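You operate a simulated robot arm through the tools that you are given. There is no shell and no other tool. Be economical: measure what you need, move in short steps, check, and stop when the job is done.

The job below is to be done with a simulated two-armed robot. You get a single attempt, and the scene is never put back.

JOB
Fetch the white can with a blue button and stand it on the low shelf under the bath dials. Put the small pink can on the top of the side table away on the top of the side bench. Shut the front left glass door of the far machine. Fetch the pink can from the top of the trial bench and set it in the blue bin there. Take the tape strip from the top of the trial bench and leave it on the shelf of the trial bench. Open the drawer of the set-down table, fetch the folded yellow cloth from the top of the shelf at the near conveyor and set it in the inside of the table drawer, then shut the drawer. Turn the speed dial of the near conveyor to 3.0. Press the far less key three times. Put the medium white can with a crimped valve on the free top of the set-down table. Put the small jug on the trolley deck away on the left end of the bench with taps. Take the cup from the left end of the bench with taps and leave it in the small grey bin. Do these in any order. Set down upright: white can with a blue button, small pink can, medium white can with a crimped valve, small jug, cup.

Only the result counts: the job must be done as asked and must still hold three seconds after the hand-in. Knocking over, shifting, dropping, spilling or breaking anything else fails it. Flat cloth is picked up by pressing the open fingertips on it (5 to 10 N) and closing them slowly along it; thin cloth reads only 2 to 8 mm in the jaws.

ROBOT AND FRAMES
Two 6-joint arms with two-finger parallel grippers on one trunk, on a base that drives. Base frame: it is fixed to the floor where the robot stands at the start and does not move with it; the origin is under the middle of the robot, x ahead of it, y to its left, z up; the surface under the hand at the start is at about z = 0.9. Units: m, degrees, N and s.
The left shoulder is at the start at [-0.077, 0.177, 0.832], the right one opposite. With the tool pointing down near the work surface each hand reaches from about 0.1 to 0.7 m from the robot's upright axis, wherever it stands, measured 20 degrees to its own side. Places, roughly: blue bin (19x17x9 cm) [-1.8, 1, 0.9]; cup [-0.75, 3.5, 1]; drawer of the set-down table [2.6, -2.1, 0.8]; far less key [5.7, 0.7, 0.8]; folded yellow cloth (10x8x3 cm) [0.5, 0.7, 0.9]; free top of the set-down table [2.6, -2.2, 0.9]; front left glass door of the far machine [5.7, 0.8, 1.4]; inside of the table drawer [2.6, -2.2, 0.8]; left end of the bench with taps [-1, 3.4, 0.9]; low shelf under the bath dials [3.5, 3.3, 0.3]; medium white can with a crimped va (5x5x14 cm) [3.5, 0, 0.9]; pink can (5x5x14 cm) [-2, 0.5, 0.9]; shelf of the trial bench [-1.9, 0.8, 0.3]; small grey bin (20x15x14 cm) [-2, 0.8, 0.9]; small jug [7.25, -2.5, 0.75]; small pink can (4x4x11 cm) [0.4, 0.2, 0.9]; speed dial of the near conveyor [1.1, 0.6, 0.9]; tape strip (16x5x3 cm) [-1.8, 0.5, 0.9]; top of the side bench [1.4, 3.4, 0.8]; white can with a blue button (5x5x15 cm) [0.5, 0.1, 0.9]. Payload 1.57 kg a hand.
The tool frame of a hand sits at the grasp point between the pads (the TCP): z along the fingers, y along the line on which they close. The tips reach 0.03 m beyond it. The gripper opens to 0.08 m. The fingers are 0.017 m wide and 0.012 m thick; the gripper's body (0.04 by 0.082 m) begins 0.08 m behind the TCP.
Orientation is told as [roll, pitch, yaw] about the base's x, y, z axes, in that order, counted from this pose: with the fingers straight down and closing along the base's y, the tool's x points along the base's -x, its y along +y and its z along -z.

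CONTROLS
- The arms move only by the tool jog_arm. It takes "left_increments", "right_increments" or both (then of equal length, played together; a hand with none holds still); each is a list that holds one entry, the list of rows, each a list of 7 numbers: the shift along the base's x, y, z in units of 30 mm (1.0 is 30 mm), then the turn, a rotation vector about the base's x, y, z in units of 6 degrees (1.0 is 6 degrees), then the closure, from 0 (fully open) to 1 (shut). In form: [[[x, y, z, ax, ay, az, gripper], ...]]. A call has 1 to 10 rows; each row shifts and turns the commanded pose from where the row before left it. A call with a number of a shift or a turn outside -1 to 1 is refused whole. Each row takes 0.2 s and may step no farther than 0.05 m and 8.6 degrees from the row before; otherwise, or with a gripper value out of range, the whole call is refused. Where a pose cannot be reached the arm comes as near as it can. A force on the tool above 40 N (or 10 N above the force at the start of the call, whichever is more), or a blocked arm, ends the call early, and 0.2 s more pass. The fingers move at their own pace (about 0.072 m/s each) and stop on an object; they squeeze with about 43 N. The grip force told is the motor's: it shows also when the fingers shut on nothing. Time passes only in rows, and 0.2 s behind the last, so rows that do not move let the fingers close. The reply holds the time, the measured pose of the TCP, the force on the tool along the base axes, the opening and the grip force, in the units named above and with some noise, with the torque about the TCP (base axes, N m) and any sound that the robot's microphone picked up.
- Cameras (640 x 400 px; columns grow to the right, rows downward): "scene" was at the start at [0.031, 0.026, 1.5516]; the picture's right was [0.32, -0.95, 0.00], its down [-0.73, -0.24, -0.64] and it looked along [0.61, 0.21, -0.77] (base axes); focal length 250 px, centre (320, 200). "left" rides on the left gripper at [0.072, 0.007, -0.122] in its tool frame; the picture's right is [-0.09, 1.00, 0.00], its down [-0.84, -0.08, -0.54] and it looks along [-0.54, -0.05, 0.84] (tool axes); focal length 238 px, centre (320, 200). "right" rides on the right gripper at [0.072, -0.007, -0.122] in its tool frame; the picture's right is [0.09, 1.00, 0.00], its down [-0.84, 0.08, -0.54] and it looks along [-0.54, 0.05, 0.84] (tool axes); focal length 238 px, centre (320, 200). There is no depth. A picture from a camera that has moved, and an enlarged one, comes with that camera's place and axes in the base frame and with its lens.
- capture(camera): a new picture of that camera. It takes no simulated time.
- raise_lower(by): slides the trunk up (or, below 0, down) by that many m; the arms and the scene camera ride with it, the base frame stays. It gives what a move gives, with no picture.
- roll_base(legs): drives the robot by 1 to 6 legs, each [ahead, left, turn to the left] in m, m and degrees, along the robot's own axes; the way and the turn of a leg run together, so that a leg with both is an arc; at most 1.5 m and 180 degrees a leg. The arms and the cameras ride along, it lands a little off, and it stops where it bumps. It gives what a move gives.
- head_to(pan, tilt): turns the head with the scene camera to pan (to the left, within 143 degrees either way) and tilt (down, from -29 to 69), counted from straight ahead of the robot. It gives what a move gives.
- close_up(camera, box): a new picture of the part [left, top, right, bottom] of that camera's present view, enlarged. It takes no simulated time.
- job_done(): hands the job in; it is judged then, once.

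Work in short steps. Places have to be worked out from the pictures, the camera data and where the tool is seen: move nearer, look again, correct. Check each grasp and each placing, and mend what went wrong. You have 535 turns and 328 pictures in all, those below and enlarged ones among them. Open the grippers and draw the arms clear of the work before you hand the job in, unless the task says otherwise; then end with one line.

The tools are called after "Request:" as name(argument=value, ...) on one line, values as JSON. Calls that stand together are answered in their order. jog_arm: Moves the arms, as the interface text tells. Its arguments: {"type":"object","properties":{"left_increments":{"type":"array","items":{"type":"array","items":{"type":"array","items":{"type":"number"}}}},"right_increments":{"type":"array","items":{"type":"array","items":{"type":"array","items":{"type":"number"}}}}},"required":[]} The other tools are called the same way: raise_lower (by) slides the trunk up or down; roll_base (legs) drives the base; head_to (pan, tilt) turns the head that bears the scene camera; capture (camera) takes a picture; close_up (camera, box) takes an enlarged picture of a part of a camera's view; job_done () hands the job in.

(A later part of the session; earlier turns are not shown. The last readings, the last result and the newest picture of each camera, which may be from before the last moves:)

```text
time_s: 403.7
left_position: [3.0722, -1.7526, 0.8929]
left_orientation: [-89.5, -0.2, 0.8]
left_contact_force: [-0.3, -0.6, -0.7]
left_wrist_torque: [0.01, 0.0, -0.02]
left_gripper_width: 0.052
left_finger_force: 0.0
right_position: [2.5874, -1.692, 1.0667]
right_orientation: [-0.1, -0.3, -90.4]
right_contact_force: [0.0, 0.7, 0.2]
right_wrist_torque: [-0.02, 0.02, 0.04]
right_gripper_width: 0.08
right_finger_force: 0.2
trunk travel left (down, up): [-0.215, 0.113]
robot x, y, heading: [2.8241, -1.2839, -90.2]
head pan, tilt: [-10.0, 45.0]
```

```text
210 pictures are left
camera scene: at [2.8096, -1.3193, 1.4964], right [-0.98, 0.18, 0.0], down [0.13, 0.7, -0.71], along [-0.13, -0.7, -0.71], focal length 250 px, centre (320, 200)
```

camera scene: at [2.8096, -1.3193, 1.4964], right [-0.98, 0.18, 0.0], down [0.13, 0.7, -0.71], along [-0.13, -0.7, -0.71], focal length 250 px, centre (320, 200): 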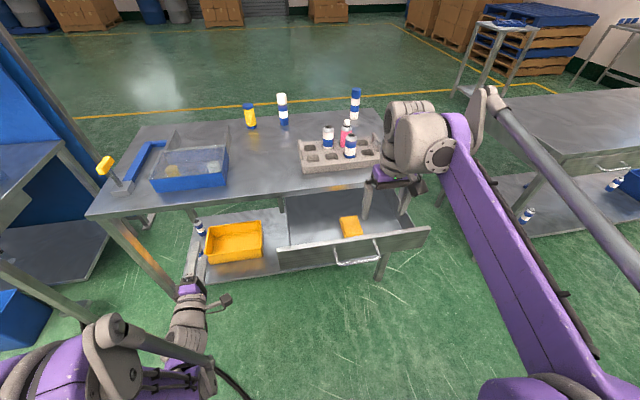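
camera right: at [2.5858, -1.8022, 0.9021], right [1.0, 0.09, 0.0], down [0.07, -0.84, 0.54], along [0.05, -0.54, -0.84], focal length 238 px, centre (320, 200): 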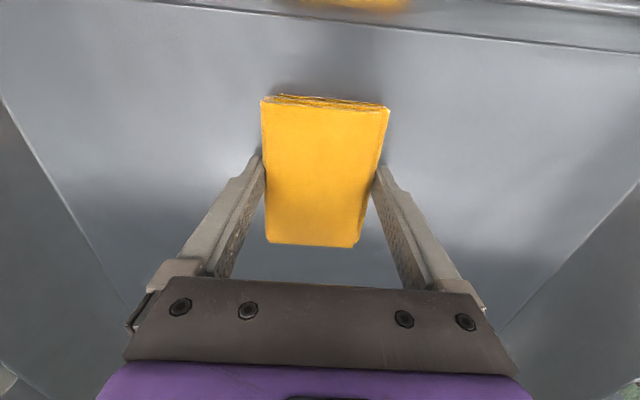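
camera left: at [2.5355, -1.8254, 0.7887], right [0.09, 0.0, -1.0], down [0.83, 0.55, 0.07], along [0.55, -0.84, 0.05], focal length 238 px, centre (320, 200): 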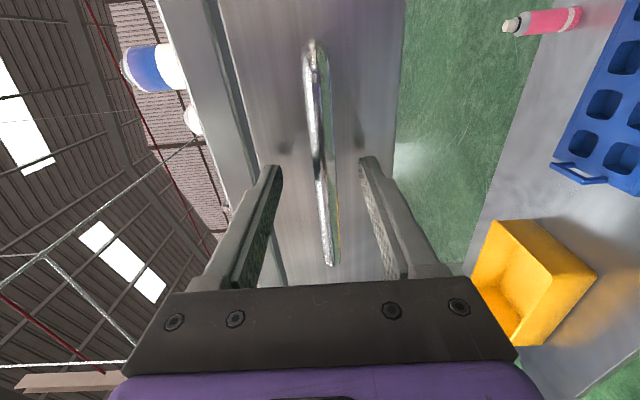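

Cloth lies in the drawer. Reposition to push the drawer shut with the left hand's closed fingertips just under the bar.

Request:
roll_base(legs=[[-0.2, 0, 0], [0, -0.475, 0]])

Request:
raise_lower(by=-0.12)

Request:
jog_arm(left_increments=[[[0, 0, 0, 0, 0, 0, 1], [0, 0, 0, 0, 0, 0, 1], [0, 0, 0, 0, 0, 0, 1]]])

Request:
capture(camera="left")

Request:
capture(camera="scene")

```text
time_s: 409.7
left_position: [2.5732, -1.5541, 0.8911]
left_orientation: [-89.4, 0.0, -0.5]
left_contact_force: [0.1, 0.6, -0.2]
left_wrist_torque: [0.0, 0.03, 0.0]
left_gripper_width: 0.0519
left_finger_force: 0.1
right_position: [2.0911, -1.4854, 1.0655]
right_orientation: [0.1, -0.1, -91.5]
right_contact_force: [0.2, -0.6, -0.5]
right_wrist_torque: [-0.02, 0.04, 0.0]
right_gripper_width: 0.0799
right_finger_force: 0.1
trunk travel left (down, up): [-0.215, 0.113]
robot x, y, heading: [2.3364, -1.0773, -91.3]
head pan, tilt: [-10.0, 45.0]
```

```text
time_s: 411.2
left_position: [2.5748, -1.554, 0.7728]
left_orientation: [-89.4, 0.0, -0.4]
left_contact_force: [-0.1, 0.1, -0.9]
left_wrist_torque: [0.0, -0.01, 0.01]
left_gripper_width: 0.052
left_finger_force: 0.0
right_position: [2.0907, -1.4844, 0.9474]
right_orientation: [0.0, -0.2, -91.4]
right_contact_force: [-0.3, -0.8, 0.4]
right_wrist_torque: [-0.01, 0.02, -0.01]
right_gripper_width: 0.0797
right_finger_force: 0.1
trunk travel left (down, up): [-0.095, 0.233]
robot x, y, heading: [2.3363, -1.0732, -91.5]
head pan, tilt: [-10.0, 45.0]
```

```text
time_s: 412.0
left_position: [2.5745, -1.5536, 0.771]
left_orientation: [-89.4, -0.2, -0.5]
left_contact_force: [0.3, 0.1, -0.3]
left_wrist_torque: [0.03, 0.0, 0.0]
left_gripper_width: 0.0
left_finger_force: 21.1
right_position: [2.0919, -1.4846, 0.9479]
right_orientation: [-0.1, 0.0, -91.4]
right_contact_force: [0.4, -0.6, -0.3]
right_wrist_torque: [-0.02, 0.01, 0.01]
right_gripper_width: 0.0802
right_finger_force: 0.0
trunk travel left (down, up): [-0.095, 0.233]
robot x, y, heading: [2.3357, -1.0802, -91.6]
head pan, tilt: [-10.0, 45.0]
```

```text
209 pictures are left
camera left: at [2.5026, -1.4311, 0.7661], right [0.09, 0.01, -1.0], down [0.84, 0.53, 0.08], along [0.53, -0.85, 0.04], focal length 238 px, centre (320, 200)
```

left: 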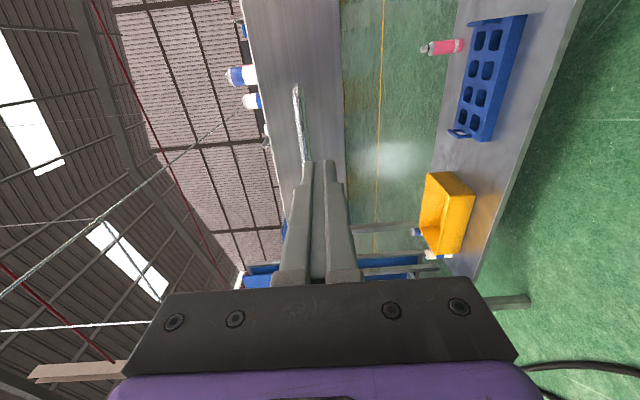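

```text
208 pictures are left
camera scene: at [2.3192, -1.1376, 1.3745], right [-0.98, 0.2, 0.0], down [0.14, 0.69, -0.71], along [-0.14, -0.69, -0.71], focal length 250 px, centre (320, 200)
```

scene: 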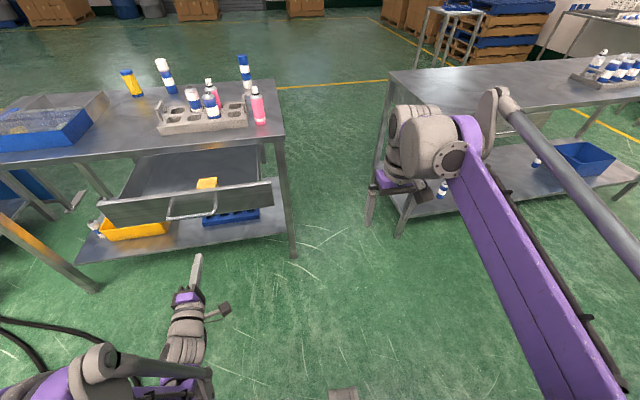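

Fingertips lie below the bar level, within the handle's width. Drive ahead to push the drawer in.

Request:
roll_base(legs=[[0.12, 0.025, 1.2], [0.28, 0, 0]])

Request:
capture(camera="scene")

```text
time_s: 414.8
left_position: [2.6043, -1.9484, 0.7724]
left_orientation: [-89.3, -0.1, 0.4]
left_contact_force: [-0.9, -0.6, 0.9]
left_wrist_torque: [-0.01, 0.04, -0.01]
left_gripper_width: 0.0
left_finger_force: 21.1
right_position: [2.1213, -1.8887, 0.9472]
right_orientation: [-0.1, 0.0, -90.5]
right_contact_force: [-0.1, 0.4, 0.2]
right_wrist_torque: [0.01, 0.0, 0.0]
right_gripper_width: 0.0802
right_finger_force: 0.1
trunk travel left (down, up): [-0.095, 0.233]
robot x, y, heading: [2.3568, -1.4761, -90.3]
head pan, tilt: [-10.0, 45.0]
```

```text
207 pictures are left
camera scene: at [2.3422, -1.5377, 1.3745], right [-0.98, 0.18, 0.0], down [0.13, 0.7, -0.71], along [-0.13, -0.7, -0.71], focal length 250 px, centre (320, 200)
```

scene: 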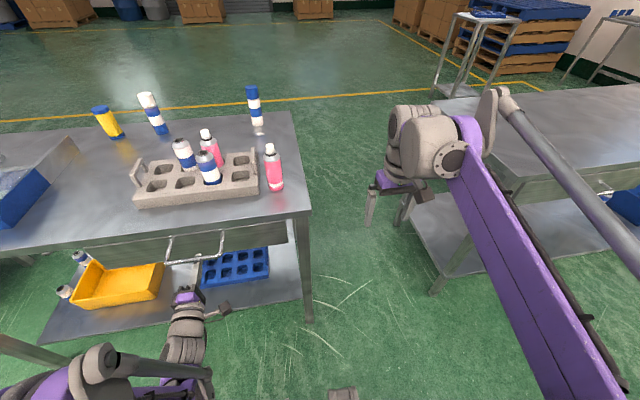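

Nearly shut; push the rest with the arm until a firm stop.

Request:
jog_arm(left_increments=[[[0, -0.4, 0, 0, 0, 0, 1], [0, -0.3, 0, 0, 0, 0, 1], [0, -0.3, 0, 0, 0, 0, 1], [0, -0.3, 0, 0, 0, 0, 1], [0, -0.3, 0, 0, 0, 0, 1]]])

Request:
close_up(camera="scene", box=[80, 190, 320, 340])

```text
time_s: 415.5
left_position: [2.6049, -1.9682, 0.7711]
left_orientation: [-89.0, -0.2, 0.8]
left_contact_force: [0.5, 7.3, -7.5]
left_wrist_torque: [-0.18, 0.03, -0.08]
left_gripper_width: 0.0
left_finger_force: 21.2
right_position: [2.1206, -1.8865, 0.9462]
right_orientation: [-0.1, -0.1, -90.5]
right_contact_force: [0.5, 0.1, 0.5]
right_wrist_torque: [-0.02, 0.02, 0.01]
right_gripper_width: 0.0797
right_finger_force: 0.1
trunk travel left (down, up): [-0.095, 0.233]
robot x, y, heading: [2.3556, -1.4787, -90.3]
head pan, tilt: [-10.0, 45.0]
stopped in row 3 (left hand): the force on the tool passed its limit at 54 N (the readings are from after the stop); the commanded pose is now the measured one
```

```text
2.67 times, centred on (200, 265) of scene
camera zoom: at [2.3424, -1.537, 1.3746], right [-0.98, 0.18, 0.0], down [0.13, 0.7, -0.71], along [-0.13, -0.7, -0.71], focal length 668 px, centre (640, 27)
```

zoom: 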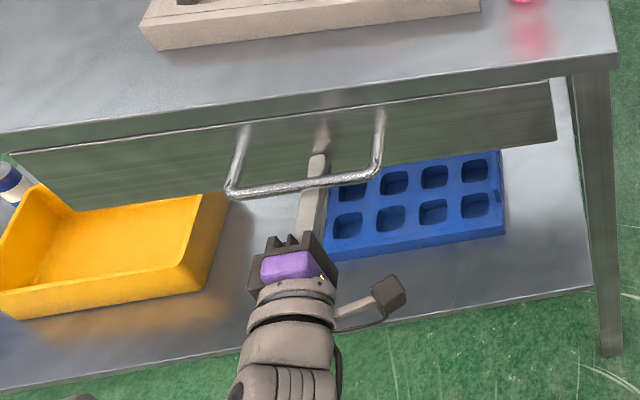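

Drawer is shut (firm stop). Back away, restore the left hand, and look toward the medium can at (3.5,0).

Request:
jog_arm(left_increments=[[[0, 0.8, 0, 0, 0, 0, 1], [0, 0.8, 0, 0, 0, 0, 1]]])

Request:
roll_base(legs=[[-0.4, 0, 0]])

Request:
raise_lower(by=0.18)

Request:
jog_arm(left_increments=[[[0, 0, 0.3, 0, -1, 0, 0], [0, 0, 0.3, 0, -1, 0, 0], [0, 0, 0.3, 0, -1, 0, 0], [0, 0, 0.3, 0, -1, 0, 0], [0, 0, 0.3, 0, -1, 0, 0], [0, 0, 0.3, 0, -1, 0, 0], [0, 0, 0.3, 0, -1, 0, 0], [0, 0, 0.3, 0, -1, 0, 0], [0, 0, 0.3, 0, -1, 0, 0], [0, 0, 0.3, 0, -1, 0, 0]]])

Request:
jog_arm(left_increments=[[[0, 0, 0, 0, -1, 0, 0], [0, 0, 0, 0, -1, 0, 0], [0, 0, 0, 0, -1, 0, 0], [0, 0, 0, 0, -1, 0, 0], [0, 0, 0, 0, -1, 0, 0], [0, 0, 0, 1, 0, 0, 0], [0, 0, 0, 1, 0, 0, 0], [0, 0, 0, 1, 0, 0, 0], [0, 0, 0, 1, 0, 0, 0], [0, 0, 0, 1, 0, 0, 0]]])

Request:
jog_arm(left_increments=[[[0, 0, 0.2, 1, 0, 0, 0], [0, 0, 0.2, 1, 0, 0, 0], [0, 0, 0.2, 1, 0, 0, 0], [0, 0, 0.2, 1, 0, 0, 0], [0, 0, 0.2, 1, 0, 0, 0], [0, 0, 0.2, 1, 0, 0, 0], [0, 0, 0.2, 1, 0, 0, 0], [0, 0, 0.2, 1, 0, 0, 0], [0, 0, 0.2, 1, 0, 0, 0], [0, 0, 0.2, 1, 0, 0, 0]]])

Request:
head_to(pan=130, tilt=20)

Request:
capture(camera="scene")

```text
time_s: 416.1
left_position: [2.6047, -1.9205, 0.7715]
left_orientation: [-89.2, -0.2, 0.6]
left_contact_force: [0.2, 0.1, -0.1]
left_wrist_torque: [0.01, 0.0, 0.0]
left_gripper_width: 0.0
left_finger_force: 21.2
right_position: [2.1211, -1.8873, 0.9472]
right_orientation: [-0.2, -0.1, -90.3]
right_contact_force: [0.8, 0.5, 0.0]
right_wrist_torque: [0.02, 0.03, 0.0]
right_gripper_width: 0.0801
right_finger_force: 0.0
trunk travel left (down, up): [-0.095, 0.233]
robot x, y, heading: [2.3594, -1.4777, -90.5]
head pan, tilt: [-10.0, 45.0]
```

```text
time_s: 418.6
left_position: [2.6091, -1.5198, 0.7715]
left_orientation: [-89.3, -0.2, 0.9]
left_contact_force: [0.3, -0.6, 0.0]
left_wrist_torque: [0.01, 0.01, 0.0]
left_gripper_width: 0.0
left_finger_force: 21.2
right_position: [2.1248, -1.4897, 0.9476]
right_orientation: [-0.1, -0.1, -90.1]
right_contact_force: [-0.9, 0.1, 0.3]
right_wrist_torque: [-0.02, 0.0, 0.01]
right_gripper_width: 0.0799
right_finger_force: 0.1
trunk travel left (down, up): [-0.095, 0.233]
robot x, y, heading: [2.3587, -1.0774, -90.1]
head pan, tilt: [-10.0, 45.0]
```

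```text
time_s: 420.6
left_position: [2.6102, -1.5295, 0.9635]
left_orientation: [-90.1, -0.1, 1.0]
left_contact_force: [0.0, 0.2, -1.0]
left_wrist_torque: [0.0, 0.0, 0.01]
left_gripper_width: 0.0
left_finger_force: 21.6
right_position: [2.1254, -1.4884, 1.1267]
right_orientation: [-0.1, -0.1, -90.1]
right_contact_force: [-0.1, 0.2, 0.6]
right_wrist_torque: [0.01, 0.03, 0.0]
right_gripper_width: 0.0803
right_finger_force: 0.0
trunk travel left (down, up): [-0.275, 0.053]
robot x, y, heading: [2.3561, -1.0781, -89.8]
head pan, tilt: [-10.0, 45.0]
```

```text
time_s: 422.8
left_position: [2.6104, -1.5303, 1.0524]
left_orientation: [-91.9, -60.2, 2.0]
left_contact_force: [-0.2, 0.2, -0.3]
left_wrist_torque: [0.03, 0.0, -0.03]
left_gripper_width: 0.08
left_finger_force: 0.0
right_position: [2.1244, -1.4894, 1.1258]
right_orientation: [0.0, -0.1, -90.1]
right_contact_force: [0.2, 0.2, -0.3]
right_wrist_torque: [0.01, 0.0, -0.01]
right_gripper_width: 0.0798
right_finger_force: 0.0
trunk travel left (down, up): [-0.275, 0.053]
robot x, y, heading: [2.3574, -1.0737, -89.9]
head pan, tilt: [-10.0, 45.0]
```

```text
time_s: 425.0
left_position: [2.6091, -1.5313, 1.0531]
left_orientation: [0.1, -60.9, -90.3]
left_contact_force: [-0.1, -0.1, -0.2]
left_wrist_torque: [0.03, 0.03, -0.01]
left_gripper_width: 0.0797
left_finger_force: 0.1
right_position: [2.1246, -1.4895, 1.1265]
right_orientation: [-0.1, -0.1, -90.1]
right_contact_force: [-0.2, -0.3, -0.1]
right_wrist_torque: [-0.01, -0.01, -0.04]
right_gripper_width: 0.0798
right_finger_force: 0.1
trunk travel left (down, up): [-0.275, 0.053]
robot x, y, heading: [2.3606, -1.0786, -90.2]
head pan, tilt: [-10.0, 45.0]
```

```text
time_s: 427.2
left_position: [2.6086, -1.5305, 1.1129]
left_orientation: [-0.1, -1.0, -90.2]
left_contact_force: [0.8, -0.2, 0.8]
left_wrist_torque: [0.05, 0.01, 0.06]
left_gripper_width: 0.0801
left_finger_force: 0.1
right_position: [2.1255, -1.4906, 1.1279]
right_orientation: [-0.1, 0.0, -90.0]
right_contact_force: [-0.2, -0.5, -0.8]
right_wrist_torque: [0.05, -0.02, -0.02]
right_gripper_width: 0.0797
right_finger_force: 0.0
trunk travel left (down, up): [-0.275, 0.053]
robot x, y, heading: [2.3571, -1.0754, -90.0]
head pan, tilt: [-10.0, 45.0]
```

```text
time_s: 429.4
left_position: [2.6094, -1.5303, 1.1132]
left_orientation: [-0.1, -1.0, -90.1]
left_contact_force: [0.0, 1.2, -0.1]
left_wrist_torque: [0.0, 0.01, 0.01]
left_gripper_width: 0.0803
left_finger_force: 0.0
right_position: [2.124, -1.4905, 1.1267]
right_orientation: [-0.2, -0.2, -90.1]
right_contact_force: [0.8, -0.8, 0.0]
right_wrist_torque: [0.0, -0.01, 0.03]
right_gripper_width: 0.08
right_finger_force: 0.0
trunk travel left (down, up): [-0.275, 0.053]
robot x, y, heading: [2.3558, -1.0766, -89.8]
head pan, tilt: [130.0, 20.0]
```

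```text
205 pictures are left
camera scene: at [2.4296, -0.9744, 1.5972], right [0.64, -0.77, 0.0], down [-0.26, -0.22, -0.94], along [0.72, 0.6, -0.34], focal length 250 px, centre (320, 200)
```

scene: 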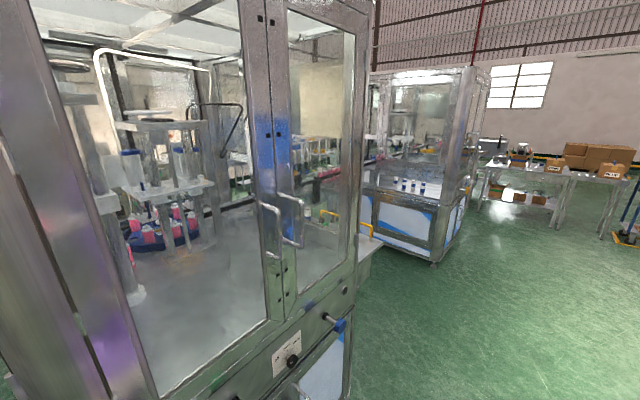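

Slide east to x≈3.6 and turn to face north.

Request:
roll_base(legs=[[0, 1.25, 0], [0, 0, 90], [0, 0, 90]])

Request:
head_to(pan=0, tilt=30)

Request:
capture(camera="scene")

```text
time_s: 448.0
left_position: [3.3206, -0.6106, 1.1132]
left_orientation: [-0.1, -1.0, 90.9]
left_contact_force: [0.0, 0.7, 0.3]
left_wrist_torque: [-0.03, 0.0, 0.03]
left_gripper_width: 0.0797
left_finger_force: 0.1
right_position: [3.8052, -0.6443, 1.1265]
right_orientation: [-0.2, -0.1, 90.9]
right_contact_force: [0.5, -0.3, 0.1]
right_wrist_torque: [-0.01, 0.0, 0.0]
right_gripper_width: 0.0798
right_finger_force: 0.0
trunk travel left (down, up): [-0.275, 0.053]
robot x, y, heading: [3.5796, -1.0605, 90.9]
head pan, tilt: [130.0, 20.0]
```

```text
time_s: 450.1
left_position: [3.32, -0.6122, 1.1126]
left_orientation: [-0.1, -1.1, 90.9]
left_contact_force: [0.3, 0.2, 0.4]
left_wrist_torque: [-0.01, 0.0, 0.0]
left_gripper_width: 0.0803
left_finger_force: 0.0
right_position: [3.807, -0.6433, 1.1275]
right_orientation: [-0.1, -0.1, 91.0]
right_contact_force: [-0.6, 0.0, -0.6]
right_wrist_torque: [-0.01, 0.01, -0.01]
right_gripper_width: 0.08
right_finger_force: 0.0
trunk travel left (down, up): [-0.275, 0.053]
robot x, y, heading: [3.5769, -1.059, 91.1]
head pan, tilt: [0.0, 30.0]
```

```text
204 pictures are left
camera scene: at [3.5778, -1.0095, 1.5811], right [1.0, 0.02, 0.0], down [0.01, -0.5, -0.87], along [-0.02, 0.87, -0.5], focal length 250 px, centre (320, 200)
```

scene: 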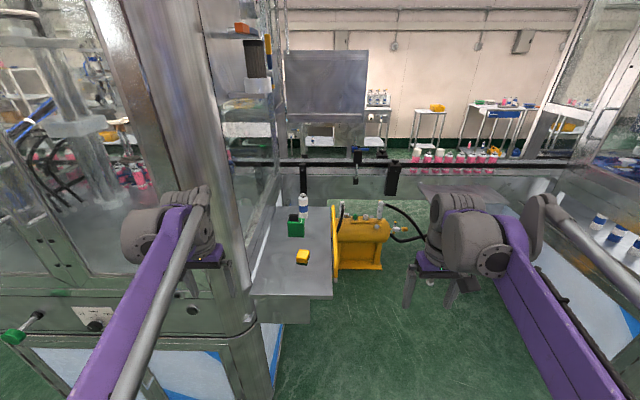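

A white can with a blue band stands on the ledge beside the machine at about (3.47,0). Enlarge.

Request:
close_up(camera="scene", box=[240, 165, 380, 253])

```text
4.55 times, centred on (310, 209) of scene
camera zoom: at [3.5778, -1.0095, 1.5811], right [1.0, 0.02, 0.0], down [0.01, -0.5, -0.87], along [-0.02, 0.87, -0.5], focal length 1138 px, centre (366, 159)
```

zoom: 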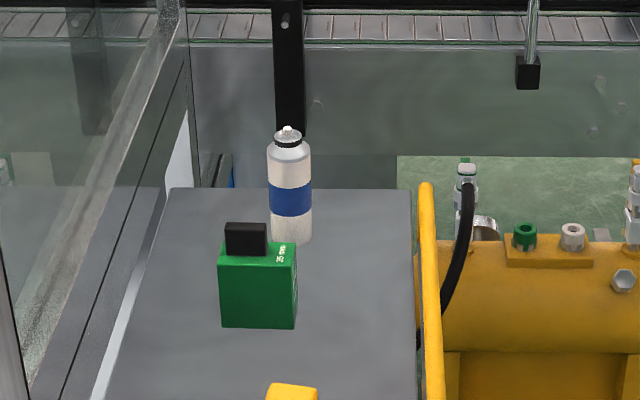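

That's the target. I need to know my base footprint near the ledge: look down.

Request:
head_to(pan=0, tilt=69)

Request:
capture(camera="scene")

```text
time_s: 451.1
left_position: [3.321, -0.6109, 1.1135]
left_orientation: [-0.1, -1.0, 90.9]
left_contact_force: [0.3, 0.3, -0.1]
left_wrist_torque: [-0.01, -0.01, 0.05]
left_gripper_width: 0.0802
left_finger_force: 0.2
right_position: [3.8059, -0.6436, 1.1266]
right_orientation: [-0.1, -0.1, 91.0]
right_contact_force: [0.3, 0.8, 0.4]
right_wrist_torque: [0.01, 0.0, 0.03]
right_gripper_width: 0.0798
right_finger_force: 0.0
trunk travel left (down, up): [-0.275, 0.053]
robot x, y, heading: [3.5815, -1.0614, 91.1]
head pan, tilt: [0.0, 68.8]
```

```text
202 pictures are left
camera scene: at [3.5784, -1.044, 1.5297], right [1.0, 0.02, 0.0], down [0.02, -0.93, -0.36], along [-0.01, 0.36, -0.93], focal length 250 px, centre (320, 200)
```

scene: 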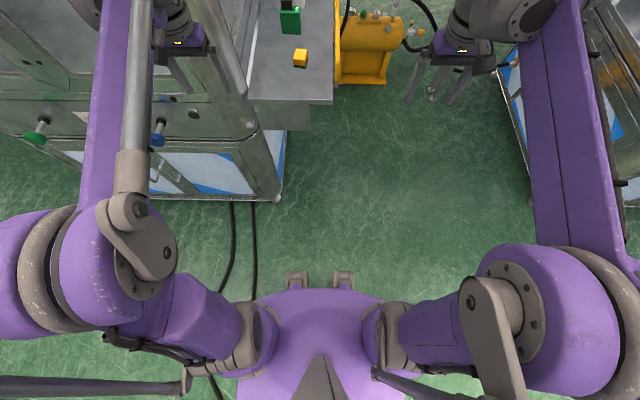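

The base only extends ~0.13 m ahead, so I can stand close beside the ledge. Roll right 0.28 m and ahead 0.64 m.

Request:
roll_base(legs=[[0, -0.28, 0], [0.64, 0, -1]])

Request:
head_to(pan=30, tilt=50)

Request:
capture(camera="scene")

Request:
capture(camera="left")

```text
time_s: 457.4
left_position: [3.6029, 0.0451, 1.116]
left_orientation: [0.1, -1.2, 90.5]
left_contact_force: [0.1, 0.2, 0.1]
left_wrist_torque: [0.0, -0.02, 0.02]
left_gripper_width: 0.08
left_finger_force: 0.0
right_position: [4.089, 0.0113, 1.1269]
right_orientation: [0.3, -0.2, 90.5]
right_contact_force: [0.2, 0.3, 0.1]
right_wrist_torque: [0.03, -0.02, 0.01]
right_gripper_width: 0.0802
right_finger_force: 0.0
trunk travel left (down, up): [-0.275, 0.053]
robot x, y, heading: [3.8535, -0.4009, 90.7]
head pan, tilt: [0.0, 68.8]
```

```text
time_s: 458.4
left_position: [3.6028, 0.0447, 1.1155]
left_orientation: [0.3, -1.2, 90.4]
left_contact_force: [-0.1, 0.8, -0.3]
left_wrist_torque: [0.02, -0.04, -0.02]
left_gripper_width: 0.0799
left_finger_force: 0.1
right_position: [4.089, 0.01, 1.1271]
right_orientation: [0.3, -0.3, 90.6]
right_contact_force: [-0.4, -0.7, -0.3]
right_wrist_torque: [0.01, -0.01, 0.0]
right_gripper_width: 0.08
right_finger_force: 0.1
trunk travel left (down, up): [-0.275, 0.053]
robot x, y, heading: [3.8534, -0.3992, 90.5]
head pan, tilt: [30.0, 50.0]
```

```text
201 pictures are left
camera scene: at [3.8215, -0.3797, 1.5517], right [0.86, 0.51, 0.0], down [0.39, -0.66, -0.65], along [-0.33, 0.56, -0.76], focal length 250 px, centre (320, 200)
```

scene: 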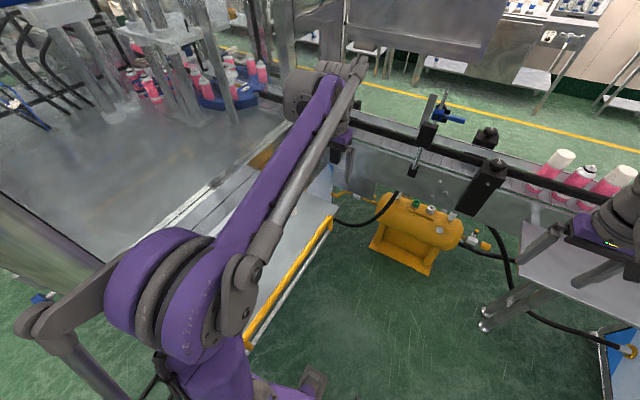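

```text
200 pictures are left
camera left: at [3.597, -0.0285, 1.2362], right [-1.0, 0.08, 0.01], down [0.07, 0.83, 0.56], along [0.04, 0.56, -0.83], focal length 238 px, centre (320, 200)
```

left: 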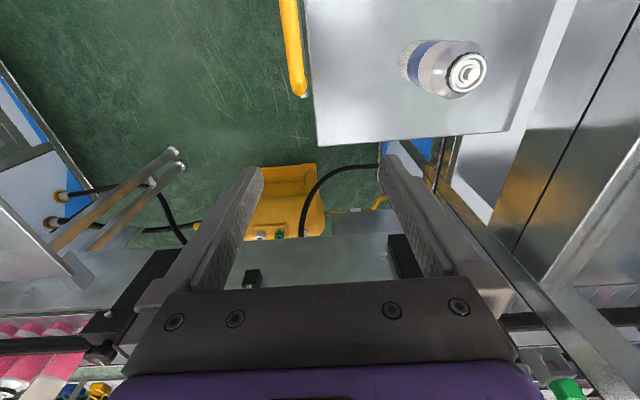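

Can at (3.472,0.006). Move the left hand above it.

Request:
jog_arm(left_increments=[[[-0.87, -0.26, 0, 0, 0, 0, 0], [-0.87, -0.26, 0, 0, 0, 0, 0], [-0.87, -0.26, 0, 0, 0, 0, 0], [-0.87, -0.26, 0, 0, 0, 0, 0], [-0.87, -0.26, 0, 0, 0, 0, 0]]])

Request:
capture(camera="left")

```text
time_s: 459.6
left_position: [3.4749, 0.0148, 1.1163]
left_orientation: [0.3, -0.9, 90.4]
left_contact_force: [-0.3, 0.0, 0.1]
left_wrist_torque: [0.03, -0.02, -0.02]
left_gripper_width: 0.0801
left_finger_force: 0.0
right_position: [4.0908, 0.0187, 1.1225]
right_orientation: [0.4, 0.1, 90.5]
right_contact_force: [0.1, -0.1, 0.2]
right_wrist_torque: [-0.02, 0.01, 0.0]
right_gripper_width: 0.0801
right_finger_force: 0.0
trunk travel left (down, up): [-0.275, 0.053]
robot x, y, heading: [3.8524, -0.4001, 90.4]
head pan, tilt: [30.0, 50.0]
```

```text
199 pictures are left
camera left: at [3.4696, -0.0597, 1.2365], right [-1.0, 0.08, 0.01], down [0.07, 0.83, 0.55], along [0.04, 0.55, -0.83], focal length 238 px, centre (320, 200)
```

left: 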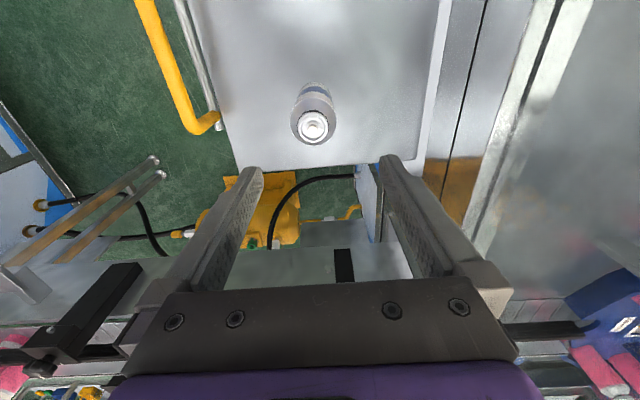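

Centre slightly and descend to grasp height.

Request:
jog_arm(left_increments=[[[0.15, -0.3, -0.9, 0, 0, 0, 0], [0, 0, -0.9, 0, 0, 0, 0], [0, 0, -0.9, 0, 0, 0, 0], [0, 0, -0.9, 0, 0, 0, 0], [0, 0, -0.9, 0, 0, 0, 0], [0, 0, -0.8, 0, 0, 0, 0]]])

Request:
capture(camera="left")

```text
time_s: 461.0
left_position: [3.4763, 0.0007, 0.9559]
left_orientation: [0.4, -0.9, 90.5]
left_contact_force: [-0.5, 0.7, -0.2]
left_wrist_torque: [-0.03, 0.0, -0.01]
left_gripper_width: 0.0797
left_finger_force: 0.0
right_position: [4.0894, 0.0152, 1.1248]
right_orientation: [0.4, 0.0, 90.4]
right_contact_force: [-0.4, -0.4, -0.9]
right_wrist_torque: [-0.03, 0.0, 0.0]
right_gripper_width: 0.08
right_finger_force: 0.0
trunk travel left (down, up): [-0.275, 0.053]
robot x, y, heading: [3.8544, -0.4058, 90.8]
head pan, tilt: [30.0, 50.0]
```

```text
198 pictures are left
camera left: at [3.4712, -0.0738, 1.0763], right [-1.0, 0.08, 0.01], down [0.07, 0.83, 0.56], along [0.04, 0.55, -0.83], focal length 238 px, centre (320, 200)
```

left: 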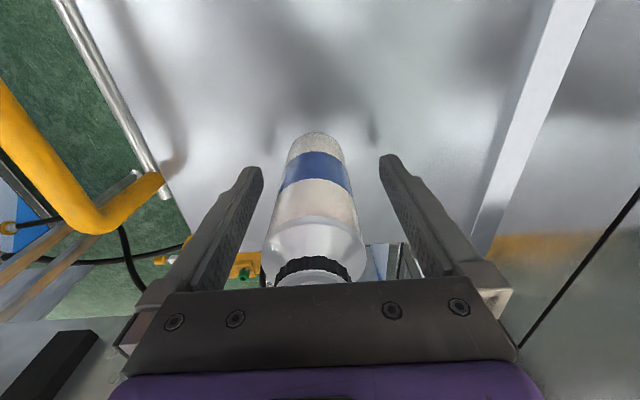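

Close and lift.

Request:
jog_arm(left_increments=[[[0, 0, 0, 0, 0, 0, 0.4], [0, 0, 0, 0, 0, 0, 0.8], [0, 0, 0, 0, 0, 0, 1], [0, 0, 0, 0, 0, 0, 1], [0, 0, 0.8, 0, 0, 0, 1], [0, 0, 1, 0, 0, 0, 1], [0, 0, 1, 0, 0, 0, 1], [0, 0, 1, 0, 0, 0, 1], [0, 0, 1, 0, 0, 0, 1], [0, 0, 1, 0, 0, 0, 1]]])

Request:
capture(camera="left")

```text
time_s: 463.2
left_position: [3.4788, 0.0029, 1.13]
left_orientation: [0.3, -0.9, 90.6]
left_contact_force: [0.4, 0.9, -0.5]
left_wrist_torque: [-0.02, -0.01, 0.01]
left_gripper_width: 0.0438
left_finger_force: 43.5
right_position: [4.0902, 0.0172, 1.1244]
right_orientation: [0.3, -0.1, 90.5]
right_contact_force: [0.3, 0.4, -0.2]
right_wrist_torque: [0.01, -0.02, 0.01]
right_gripper_width: 0.0799
right_finger_force: 0.1
trunk travel left (down, up): [-0.275, 0.053]
robot x, y, heading: [3.8546, -0.398, 90.4]
head pan, tilt: [30.0, 50.0]
```

```text
197 pictures are left
camera left: at [3.4731, -0.0707, 1.2507], right [-1.0, 0.08, 0.01], down [0.07, 0.83, 0.55], along [0.04, 0.55, -0.83], focal length 238 px, centre (320, 200)
```

left: 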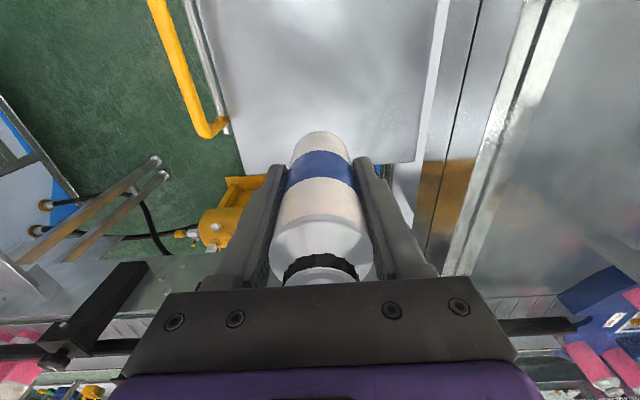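

Held (44 mm). Back out, turn around and go to the set-down table.

Request:
roll_base(legs=[[-0.65, 0, 0], [0, 0, 90], [0, 0, 90], [0, -1.27, 0]])

Request:
head_to(pan=10, tilt=40)

Request:
capture(camera="scene")

```text
time_s: 463.8
left_position: [3.479, 0.0013, 1.1294]
left_orientation: [0.1, -0.8, 90.2]
left_contact_force: [-0.3, 0.4, 0.2]
left_wrist_torque: [0.0, -0.01, -0.02]
left_gripper_width: 0.0437
left_finger_force: 42.4
right_position: [4.089, 0.0153, 1.1243]
right_orientation: [0.3, -0.1, 90.5]
right_contact_force: [-1.1, 0.6, -0.1]
right_wrist_torque: [0.0, -0.01, 0.02]
right_gripper_width: 0.0801
right_finger_force: 0.0
trunk travel left (down, up): [-0.275, 0.053]
robot x, y, heading: [3.8565, -0.4019, 90.4]
head pan, tilt: [30.0, 50.0]
stopped in leg 1: the robot was blocked; the commanded pose is now the measured one
```

```text
time_s: 464.7
left_position: [3.4791, 0.0013, 1.1306]
left_orientation: [0.2, -0.9, 90.4]
left_contact_force: [-0.6, -1.3, -0.7]
left_wrist_torque: [-0.03, -0.03, 0.02]
left_gripper_width: 0.0437
left_finger_force: 42.6
right_position: [4.09, 0.0156, 1.1245]
right_orientation: [0.3, 0.0, 90.5]
right_contact_force: [-0.4, 0.4, 0.3]
right_wrist_torque: [0.0, -0.01, 0.02]
right_gripper_width: 0.0801
right_finger_force: 0.1
trunk travel left (down, up): [-0.275, 0.053]
robot x, y, heading: [3.8518, -0.3989, 90.2]
head pan, tilt: [10.0, 40.0]
```

```text
196 pictures are left
camera scene: at [3.8459, -0.3549, 1.5656], right [0.98, 0.18, -0.01], down [0.11, -0.63, -0.77], along [-0.14, 0.75, -0.64], focal length 250 px, centre (320, 200)
```

scene: 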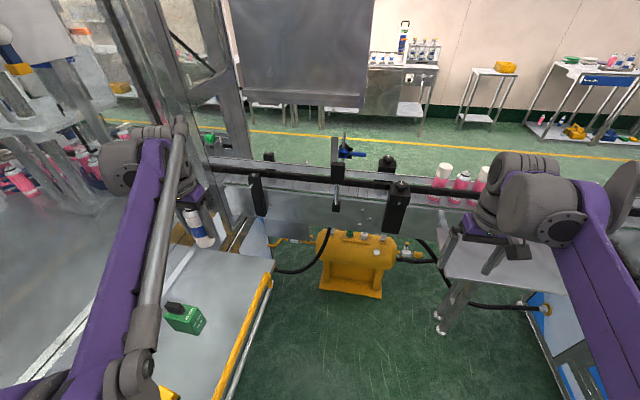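

Backing was blocked. Look down and around to find what touches.

Request:
head_to(pan=40, tilt=69)

Request:
capture(camera="scene")

Request:
head_to(pan=143, tilt=60)

Request:
capture(camera="scene")

Request:
head_to(pan=-143, tilt=60)

Request:
capture(camera="scene")

```text
time_s: 465.6
left_position: [3.4805, 0.0017, 1.1306]
left_orientation: [0.2, -0.9, 90.4]
left_contact_force: [0.6, -0.1, -0.4]
left_wrist_torque: [0.0, -0.01, 0.0]
left_gripper_width: 0.0442
left_finger_force: 43.3
right_position: [4.0886, 0.0167, 1.1253]
right_orientation: [0.3, 0.0, 90.5]
right_contact_force: [-0.2, 0.5, -0.2]
right_wrist_torque: [0.01, 0.03, 0.01]
right_gripper_width: 0.0801
right_finger_force: 0.0
trunk travel left (down, up): [-0.275, 0.053]
robot x, y, heading: [3.8546, -0.4046, 90.7]
head pan, tilt: [40.0, 68.8]
```

```text
195 pictures are left
camera scene: at [3.8251, -0.396, 1.5298], right [0.76, 0.65, -0.01], down [0.6, -0.71, -0.37], along [-0.24, 0.27, -0.93], focal length 250 px, centre (320, 200)
```

scene: 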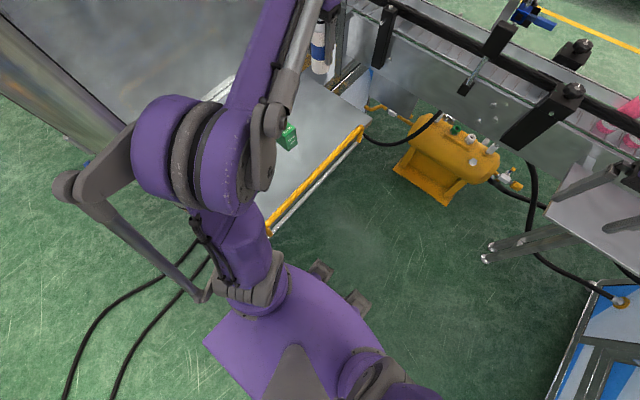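

```text
time_s: 467.4
left_position: [3.4786, 0.0009, 1.1287]
left_orientation: [0.2, -1.0, 90.4]
left_contact_force: [0.7, 1.0, -0.5]
left_wrist_torque: [0.0, -0.01, 0.0]
left_gripper_width: 0.0437
left_finger_force: 42.6
right_position: [4.0896, 0.0152, 1.1248]
right_orientation: [0.3, 0.1, 90.5]
right_contact_force: [0.1, 0.3, -0.1]
right_wrist_torque: [0.0, 0.02, -0.02]
right_gripper_width: 0.0797
right_finger_force: 0.0
trunk travel left (down, up): [-0.275, 0.053]
robot x, y, heading: [3.8526, -0.4027, 90.7]
head pan, tilt: [143.0, 60.0]
```

```text
194 pictures are left
camera scene: at [3.8219, -0.4923, 1.5393], right [-0.8, 0.59, 0.0], down [0.51, 0.7, -0.5], along [-0.3, -0.4, -0.86], focal length 250 px, centre (320, 200)
```

scene: 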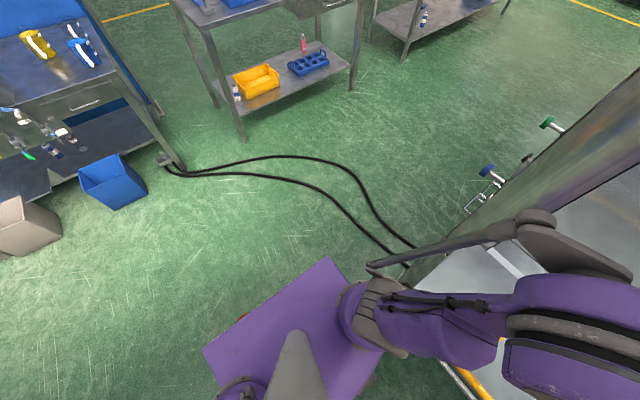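

```text
time_s: 471.3
left_position: [3.4797, 0.0028, 1.1303]
left_orientation: [0.2, -0.9, 90.5]
left_contact_force: [-0.6, -0.4, -1.2]
left_wrist_torque: [-0.04, -0.07, 0.0]
left_gripper_width: 0.0435
left_finger_force: 42.9
right_position: [4.0895, 0.0155, 1.1251]
right_orientation: [0.2, 0.0, 90.5]
right_contact_force: [-0.5, 0.2, 0.0]
right_wrist_torque: [0.01, 0.03, 0.0]
right_gripper_width: 0.08
right_finger_force: 0.0
trunk travel left (down, up): [-0.275, 0.053]
robot x, y, heading: [3.8545, -0.404, 90.4]
head pan, tilt: [-143.0, 60.0]
```

```text
193 pictures are left
camera scene: at [3.9021, -0.4917, 1.5389], right [-0.79, -0.61, 0.01], down [-0.53, 0.69, -0.5], along [0.3, -0.4, -0.87], focal length 250 px, centre (320, 200)
```

scene: 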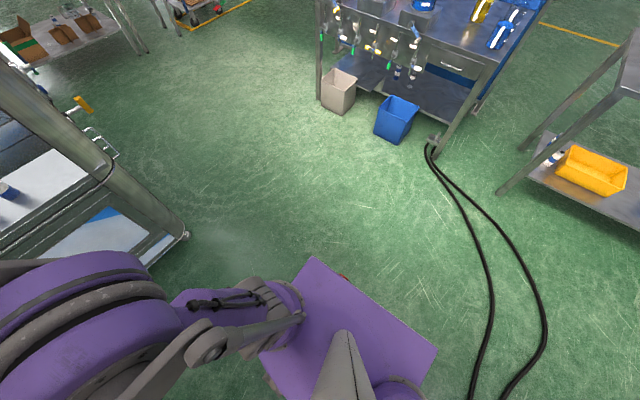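

Probably my left shoulder/arm link is touching the ledge's yellow rail. First raise the trunk a little (5 cm), then slide right slightly.

Request:
raise_lower(by=0.05)

Request:
roll_base(legs=[[0, -0.05, 0]])

```text
time_s: 472.3
left_position: [3.482, -0.0029, 1.1847]
left_orientation: [0.2, -1.4, 90.4]
left_contact_force: [0.2, -0.8, -1.2]
left_wrist_torque: [0.0, -0.01, 0.01]
left_gripper_width: 0.0439
left_finger_force: 43.2
right_position: [4.093, 0.0098, 1.1768]
right_orientation: [0.4, -0.5, 90.5]
right_contact_force: [-0.5, -0.1, -0.5]
right_wrist_torque: [-0.02, -0.03, -0.01]
right_gripper_width: 0.0799
right_finger_force: 0.1
trunk travel left (down, up): [-0.325, 0.003]
robot x, y, heading: [3.8527, -0.4028, 90.5]
head pan, tilt: [-143.0, 60.0]
```

```text
time_s: 473.4
left_position: [3.5221, 0.0027, 1.179]
left_orientation: [-0.1, -1.0, 90.3]
left_contact_force: [0.0, 0.5, 0.2]
left_wrist_torque: [-0.01, 0.01, 0.01]
left_gripper_width: 0.0437
left_finger_force: 43.2
right_position: [4.1328, 0.0169, 1.1774]
right_orientation: [0.0, -0.1, 90.5]
right_contact_force: [0.4, 0.0, -0.2]
right_wrist_torque: [-0.03, 0.04, -0.03]
right_gripper_width: 0.08
right_finger_force: 0.1
trunk travel left (down, up): [-0.325, 0.003]
robot x, y, heading: [3.9004, -0.3969, 90.6]
head pan, tilt: [-143.0, 60.0]
```

Freed (tilt vanished). Now check the ledge and back out.

Request:
head_to(pan=40, tilt=60)

Request:
capture(camera="scene")

Request:
roll_base(legs=[[-0.62, 0, 0]])

Request:
head_to(pan=10, tilt=30)

Request:
capture(camera="scene")

```text
time_s: 476.1
left_position: [3.5227, 0.0023, 1.1779]
left_orientation: [0.0, -1.1, 90.3]
left_contact_force: [1.4, -0.3, -0.4]
left_wrist_torque: [0.01, 0.0, -0.01]
left_gripper_width: 0.0437
left_finger_force: 42.5
right_position: [4.132, 0.0153, 1.1768]
right_orientation: [0.0, -0.2, 90.5]
right_contact_force: [0.3, 0.1, 1.1]
right_wrist_torque: [-0.01, -0.05, 0.02]
right_gripper_width: 0.08
right_finger_force: 0.0
trunk travel left (down, up): [-0.325, 0.003]
robot x, y, heading: [3.9035, -0.3987, 90.6]
head pan, tilt: [40.0, 60.0]
```

```text
192 pictures are left
camera scene: at [3.8581, -0.3918, 1.5919], right [0.76, 0.65, 0.0], down [0.56, -0.66, -0.5], along [-0.32, 0.38, -0.87], focal length 250 px, centre (320, 200)
```

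scene: 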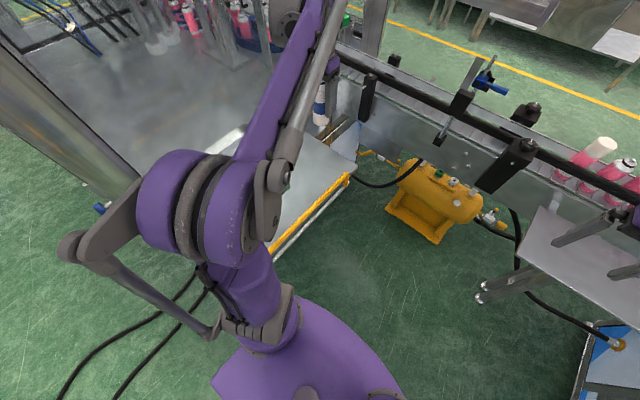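

```text
time_s: 479.6
left_position: [3.5299, -0.6065, 1.1785]
left_orientation: [-0.1, -1.1, 88.4]
left_contact_force: [-0.3, 0.7, -0.5]
left_wrist_torque: [0.02, -0.01, 0.02]
left_gripper_width: 0.0437
left_finger_force: 43.0
right_position: [4.14, -0.6138, 1.1769]
right_orientation: [0.0, 0.0, 88.4]
right_contact_force: [0.7, -0.5, 0.3]
right_wrist_torque: [-0.01, -0.01, 0.02]
right_gripper_width: 0.0798
right_finger_force: 0.1
trunk travel left (down, up): [-0.325, 0.003]
robot x, y, heading: [3.8941, -1.0206, 88.4]
head pan, tilt: [40.0, 60.0]
```

```text
time_s: 480.5
left_position: [3.5307, -0.6075, 1.1782]
left_orientation: [-0.1, -1.1, 88.4]
left_contact_force: [0.6, 1.2, -0.2]
left_wrist_torque: [0.0, -0.01, 0.01]
left_gripper_width: 0.0437
left_finger_force: 43.3
right_position: [4.1418, -0.6148, 1.1757]
right_orientation: [0.0, -0.1, 88.5]
right_contact_force: [0.5, -0.7, -0.1]
right_wrist_torque: [-0.06, 0.02, 0.01]
right_gripper_width: 0.08
right_finger_force: 0.0
trunk travel left (down, up): [-0.325, 0.003]
robot x, y, heading: [3.8979, -1.0244, 88.5]
head pan, tilt: [10.0, 30.0]
```

```text
191 pictures are left
camera scene: at [3.8813, -0.9749, 1.634], right [0.99, 0.15, 0.0], down [0.07, -0.5, -0.87], along [-0.13, 0.86, -0.5], focal length 250 px, centre (320, 200)
```

scene: 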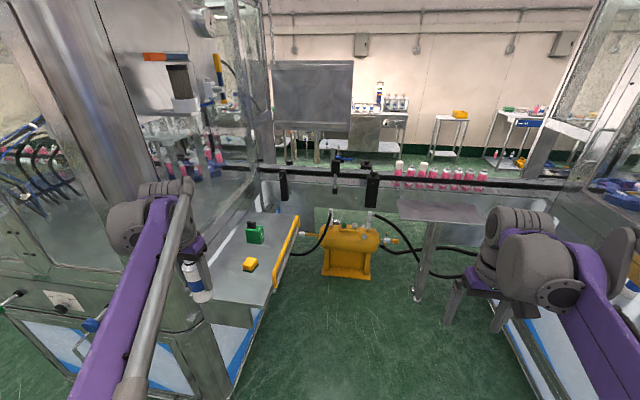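

Ledge items are undisturbed. Turn around and go to the set-down table.

Request:
roll_base(legs=[[0, 0, 91], [0, 0, 90.5], [0, -1.3, 0]])

Request:
raise_lower(by=-0.05)

Request:
head_to(pan=10, tilt=35)

Request:
capture(camera="scene")

```text
time_s: 499.7
left_position: [2.9976, -1.4323, 1.1781]
left_orientation: [-0.1, -1.0, -90.1]
left_contact_force: [-0.7, -0.9, 0.3]
left_wrist_torque: [0.02, -0.02, -0.01]
left_gripper_width: 0.0435
left_finger_force: 42.9
right_position: [2.3881, -1.4394, 1.1772]
right_orientation: [-0.1, -0.1, -90.0]
right_contact_force: [-0.4, 0.5, -0.2]
right_wrist_torque: [0.01, 0.0, 0.01]
right_gripper_width: 0.0799
right_finger_force: 0.0
trunk travel left (down, up): [-0.325, 0.003]
robot x, y, heading: [2.6201, -1.0261, -89.9]
head pan, tilt: [10.0, 30.0]
```

```text
time_s: 500.6
left_position: [2.998, -1.4321, 1.1279]
left_orientation: [-0.2, -1.1, -90.0]
left_contact_force: [-0.6, 0.3, -0.5]
left_wrist_torque: [0.04, -0.02, 0.0]
left_gripper_width: 0.0438
left_finger_force: 42.6
right_position: [2.387, -1.4405, 1.1269]
right_orientation: [0.0, -0.2, -89.9]
right_contact_force: [-0.6, 0.0, -0.8]
right_wrist_torque: [0.03, -0.03, 0.0]
right_gripper_width: 0.08
right_finger_force: 0.1
trunk travel left (down, up): [-0.275, 0.053]
robot x, y, heading: [2.6214, -1.0231, -90.3]
head pan, tilt: [10.0, 30.0]
```

```text
time_s: 501.2
left_position: [2.9966, -1.4306, 1.1281]
left_orientation: [-0.2, -1.1, -90.0]
left_contact_force: [0.0, 0.5, 0.0]
left_wrist_torque: [0.0, -0.01, -0.02]
left_gripper_width: 0.0435
left_finger_force: 42.9
right_position: [2.3871, -1.439, 1.1258]
right_orientation: [0.0, -0.1, -89.9]
right_contact_force: [0.8, -0.2, 0.3]
right_wrist_torque: [0.02, -0.02, -0.01]
right_gripper_width: 0.08
right_finger_force: 0.0
trunk travel left (down, up): [-0.275, 0.053]
robot x, y, heading: [2.622, -1.0296, -89.9]
head pan, tilt: [10.0, 35.0]
```

```text
190 pictures are left
camera scene: at [2.6352, -1.07, 1.5733], right [-0.98, -0.17, 0.0], down [-0.1, 0.56, -0.82], along [0.14, -0.81, -0.57], focal length 250 px, centre (320, 200)
```

scene: 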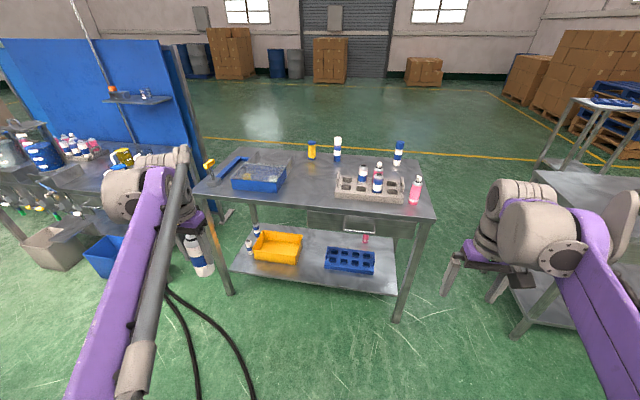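

Drawer shut, free space on the top at about (2.87,−2.13) between the blue box and the rack. Move the hand inwards and drive ahead.

Request:
jog_arm(left_increments=[[[-0.8, 0, 0.2, 0, 0, 0, 1], [-0.8, 0, 0.2, 0, 0, 0, 1], [-0.8, 0, 0.2, 0, 0, 0, 1], [-0.8, 0, 0.2, 0, 0, 0, 1], [-0.8, 0, 0.2, 0, 0, 0, 1]]])

Request:
roll_base(legs=[[0.58, 0, 0]])

Request:
jog_arm(left_increments=[[[0, -0.8, 0, 0, 0, 0, 1], [0, -0.8, 0, 0, 0, 0, 1], [0, -0.8, 0, 0, 0, 0, 1], [0, -0.8, 0, 0, 0, 0, 1]]])

Request:
capture(camera="left")

Request:
capture(camera="scene")

```text
time_s: 502.4
left_position: [2.8772, -1.4329, 1.1587]
left_orientation: [0.0, -1.0, -90.0]
left_contact_force: [0.4, -0.1, -0.5]
left_wrist_torque: [0.01, 0.01, 0.02]
left_gripper_width: 0.0438
left_finger_force: 43.1
right_position: [2.387, -1.4389, 1.1269]
right_orientation: [0.0, -0.2, -90.0]
right_contact_force: [0.0, -0.2, -0.1]
right_wrist_torque: [0.02, -0.01, -0.01]
right_gripper_width: 0.0796
right_finger_force: 0.0
trunk travel left (down, up): [-0.275, 0.053]
robot x, y, heading: [2.6203, -1.0265, -89.8]
head pan, tilt: [10.0, 35.0]
```

```text
time_s: 505.8
left_position: [2.8854, -2.0226, 1.1588]
left_orientation: [-0.1, -1.0, -89.5]
left_contact_force: [0.2, 0.9, -0.5]
left_wrist_torque: [0.02, 0.04, -0.02]
left_gripper_width: 0.0433
left_finger_force: 42.7
right_position: [2.3943, -2.0329, 1.1277]
right_orientation: [0.0, 0.0, -89.4]
right_contact_force: [-0.1, 0.6, -0.3]
right_wrist_torque: [0.0, 0.01, -0.02]
right_gripper_width: 0.08
right_finger_force: 0.0
trunk travel left (down, up): [-0.275, 0.053]
robot x, y, heading: [2.6275, -1.6203, -89.3]
head pan, tilt: [10.0, 35.0]
```

```text
time_s: 506.8
left_position: [2.8849, -2.1176, 1.1582]
left_orientation: [-0.1, -0.9, -89.5]
left_contact_force: [0.0, -0.5, -0.4]
left_wrist_torque: [0.01, -0.04, 0.03]
left_gripper_width: 0.0434
left_finger_force: 43.1
right_position: [2.395, -2.0342, 1.1262]
right_orientation: [-0.1, -0.3, -89.4]
right_contact_force: [-0.8, -0.1, 0.0]
right_wrist_torque: [-0.01, 0.02, 0.01]
right_gripper_width: 0.0798
right_finger_force: 0.1
trunk travel left (down, up): [-0.275, 0.053]
robot x, y, heading: [2.6227, -1.6155, -89.2]
head pan, tilt: [10.0, 35.0]
```

```text
189 pictures are left
camera left: at [2.8907, -2.0428, 1.2783], right [1.0, -0.08, 0.0], down [-0.07, -0.83, 0.56], along [-0.05, -0.55, -0.83], focal length 238 px, centre (320, 200)
```

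left: 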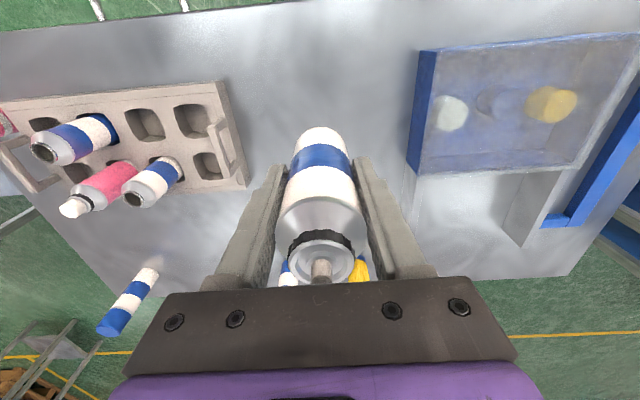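

```text
188 pictures are left
camera scene: at [2.6396, -1.6631, 1.5733], right [-0.98, -0.19, 0.0], down [-0.11, 0.56, -0.82], along [0.15, -0.8, -0.57], focal length 250 px, centre (320, 200)
```

scene: 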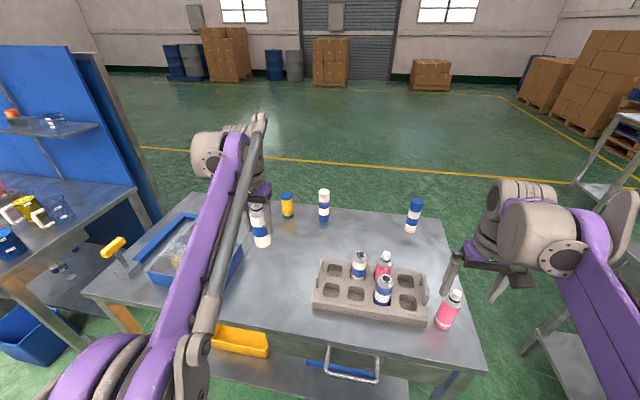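

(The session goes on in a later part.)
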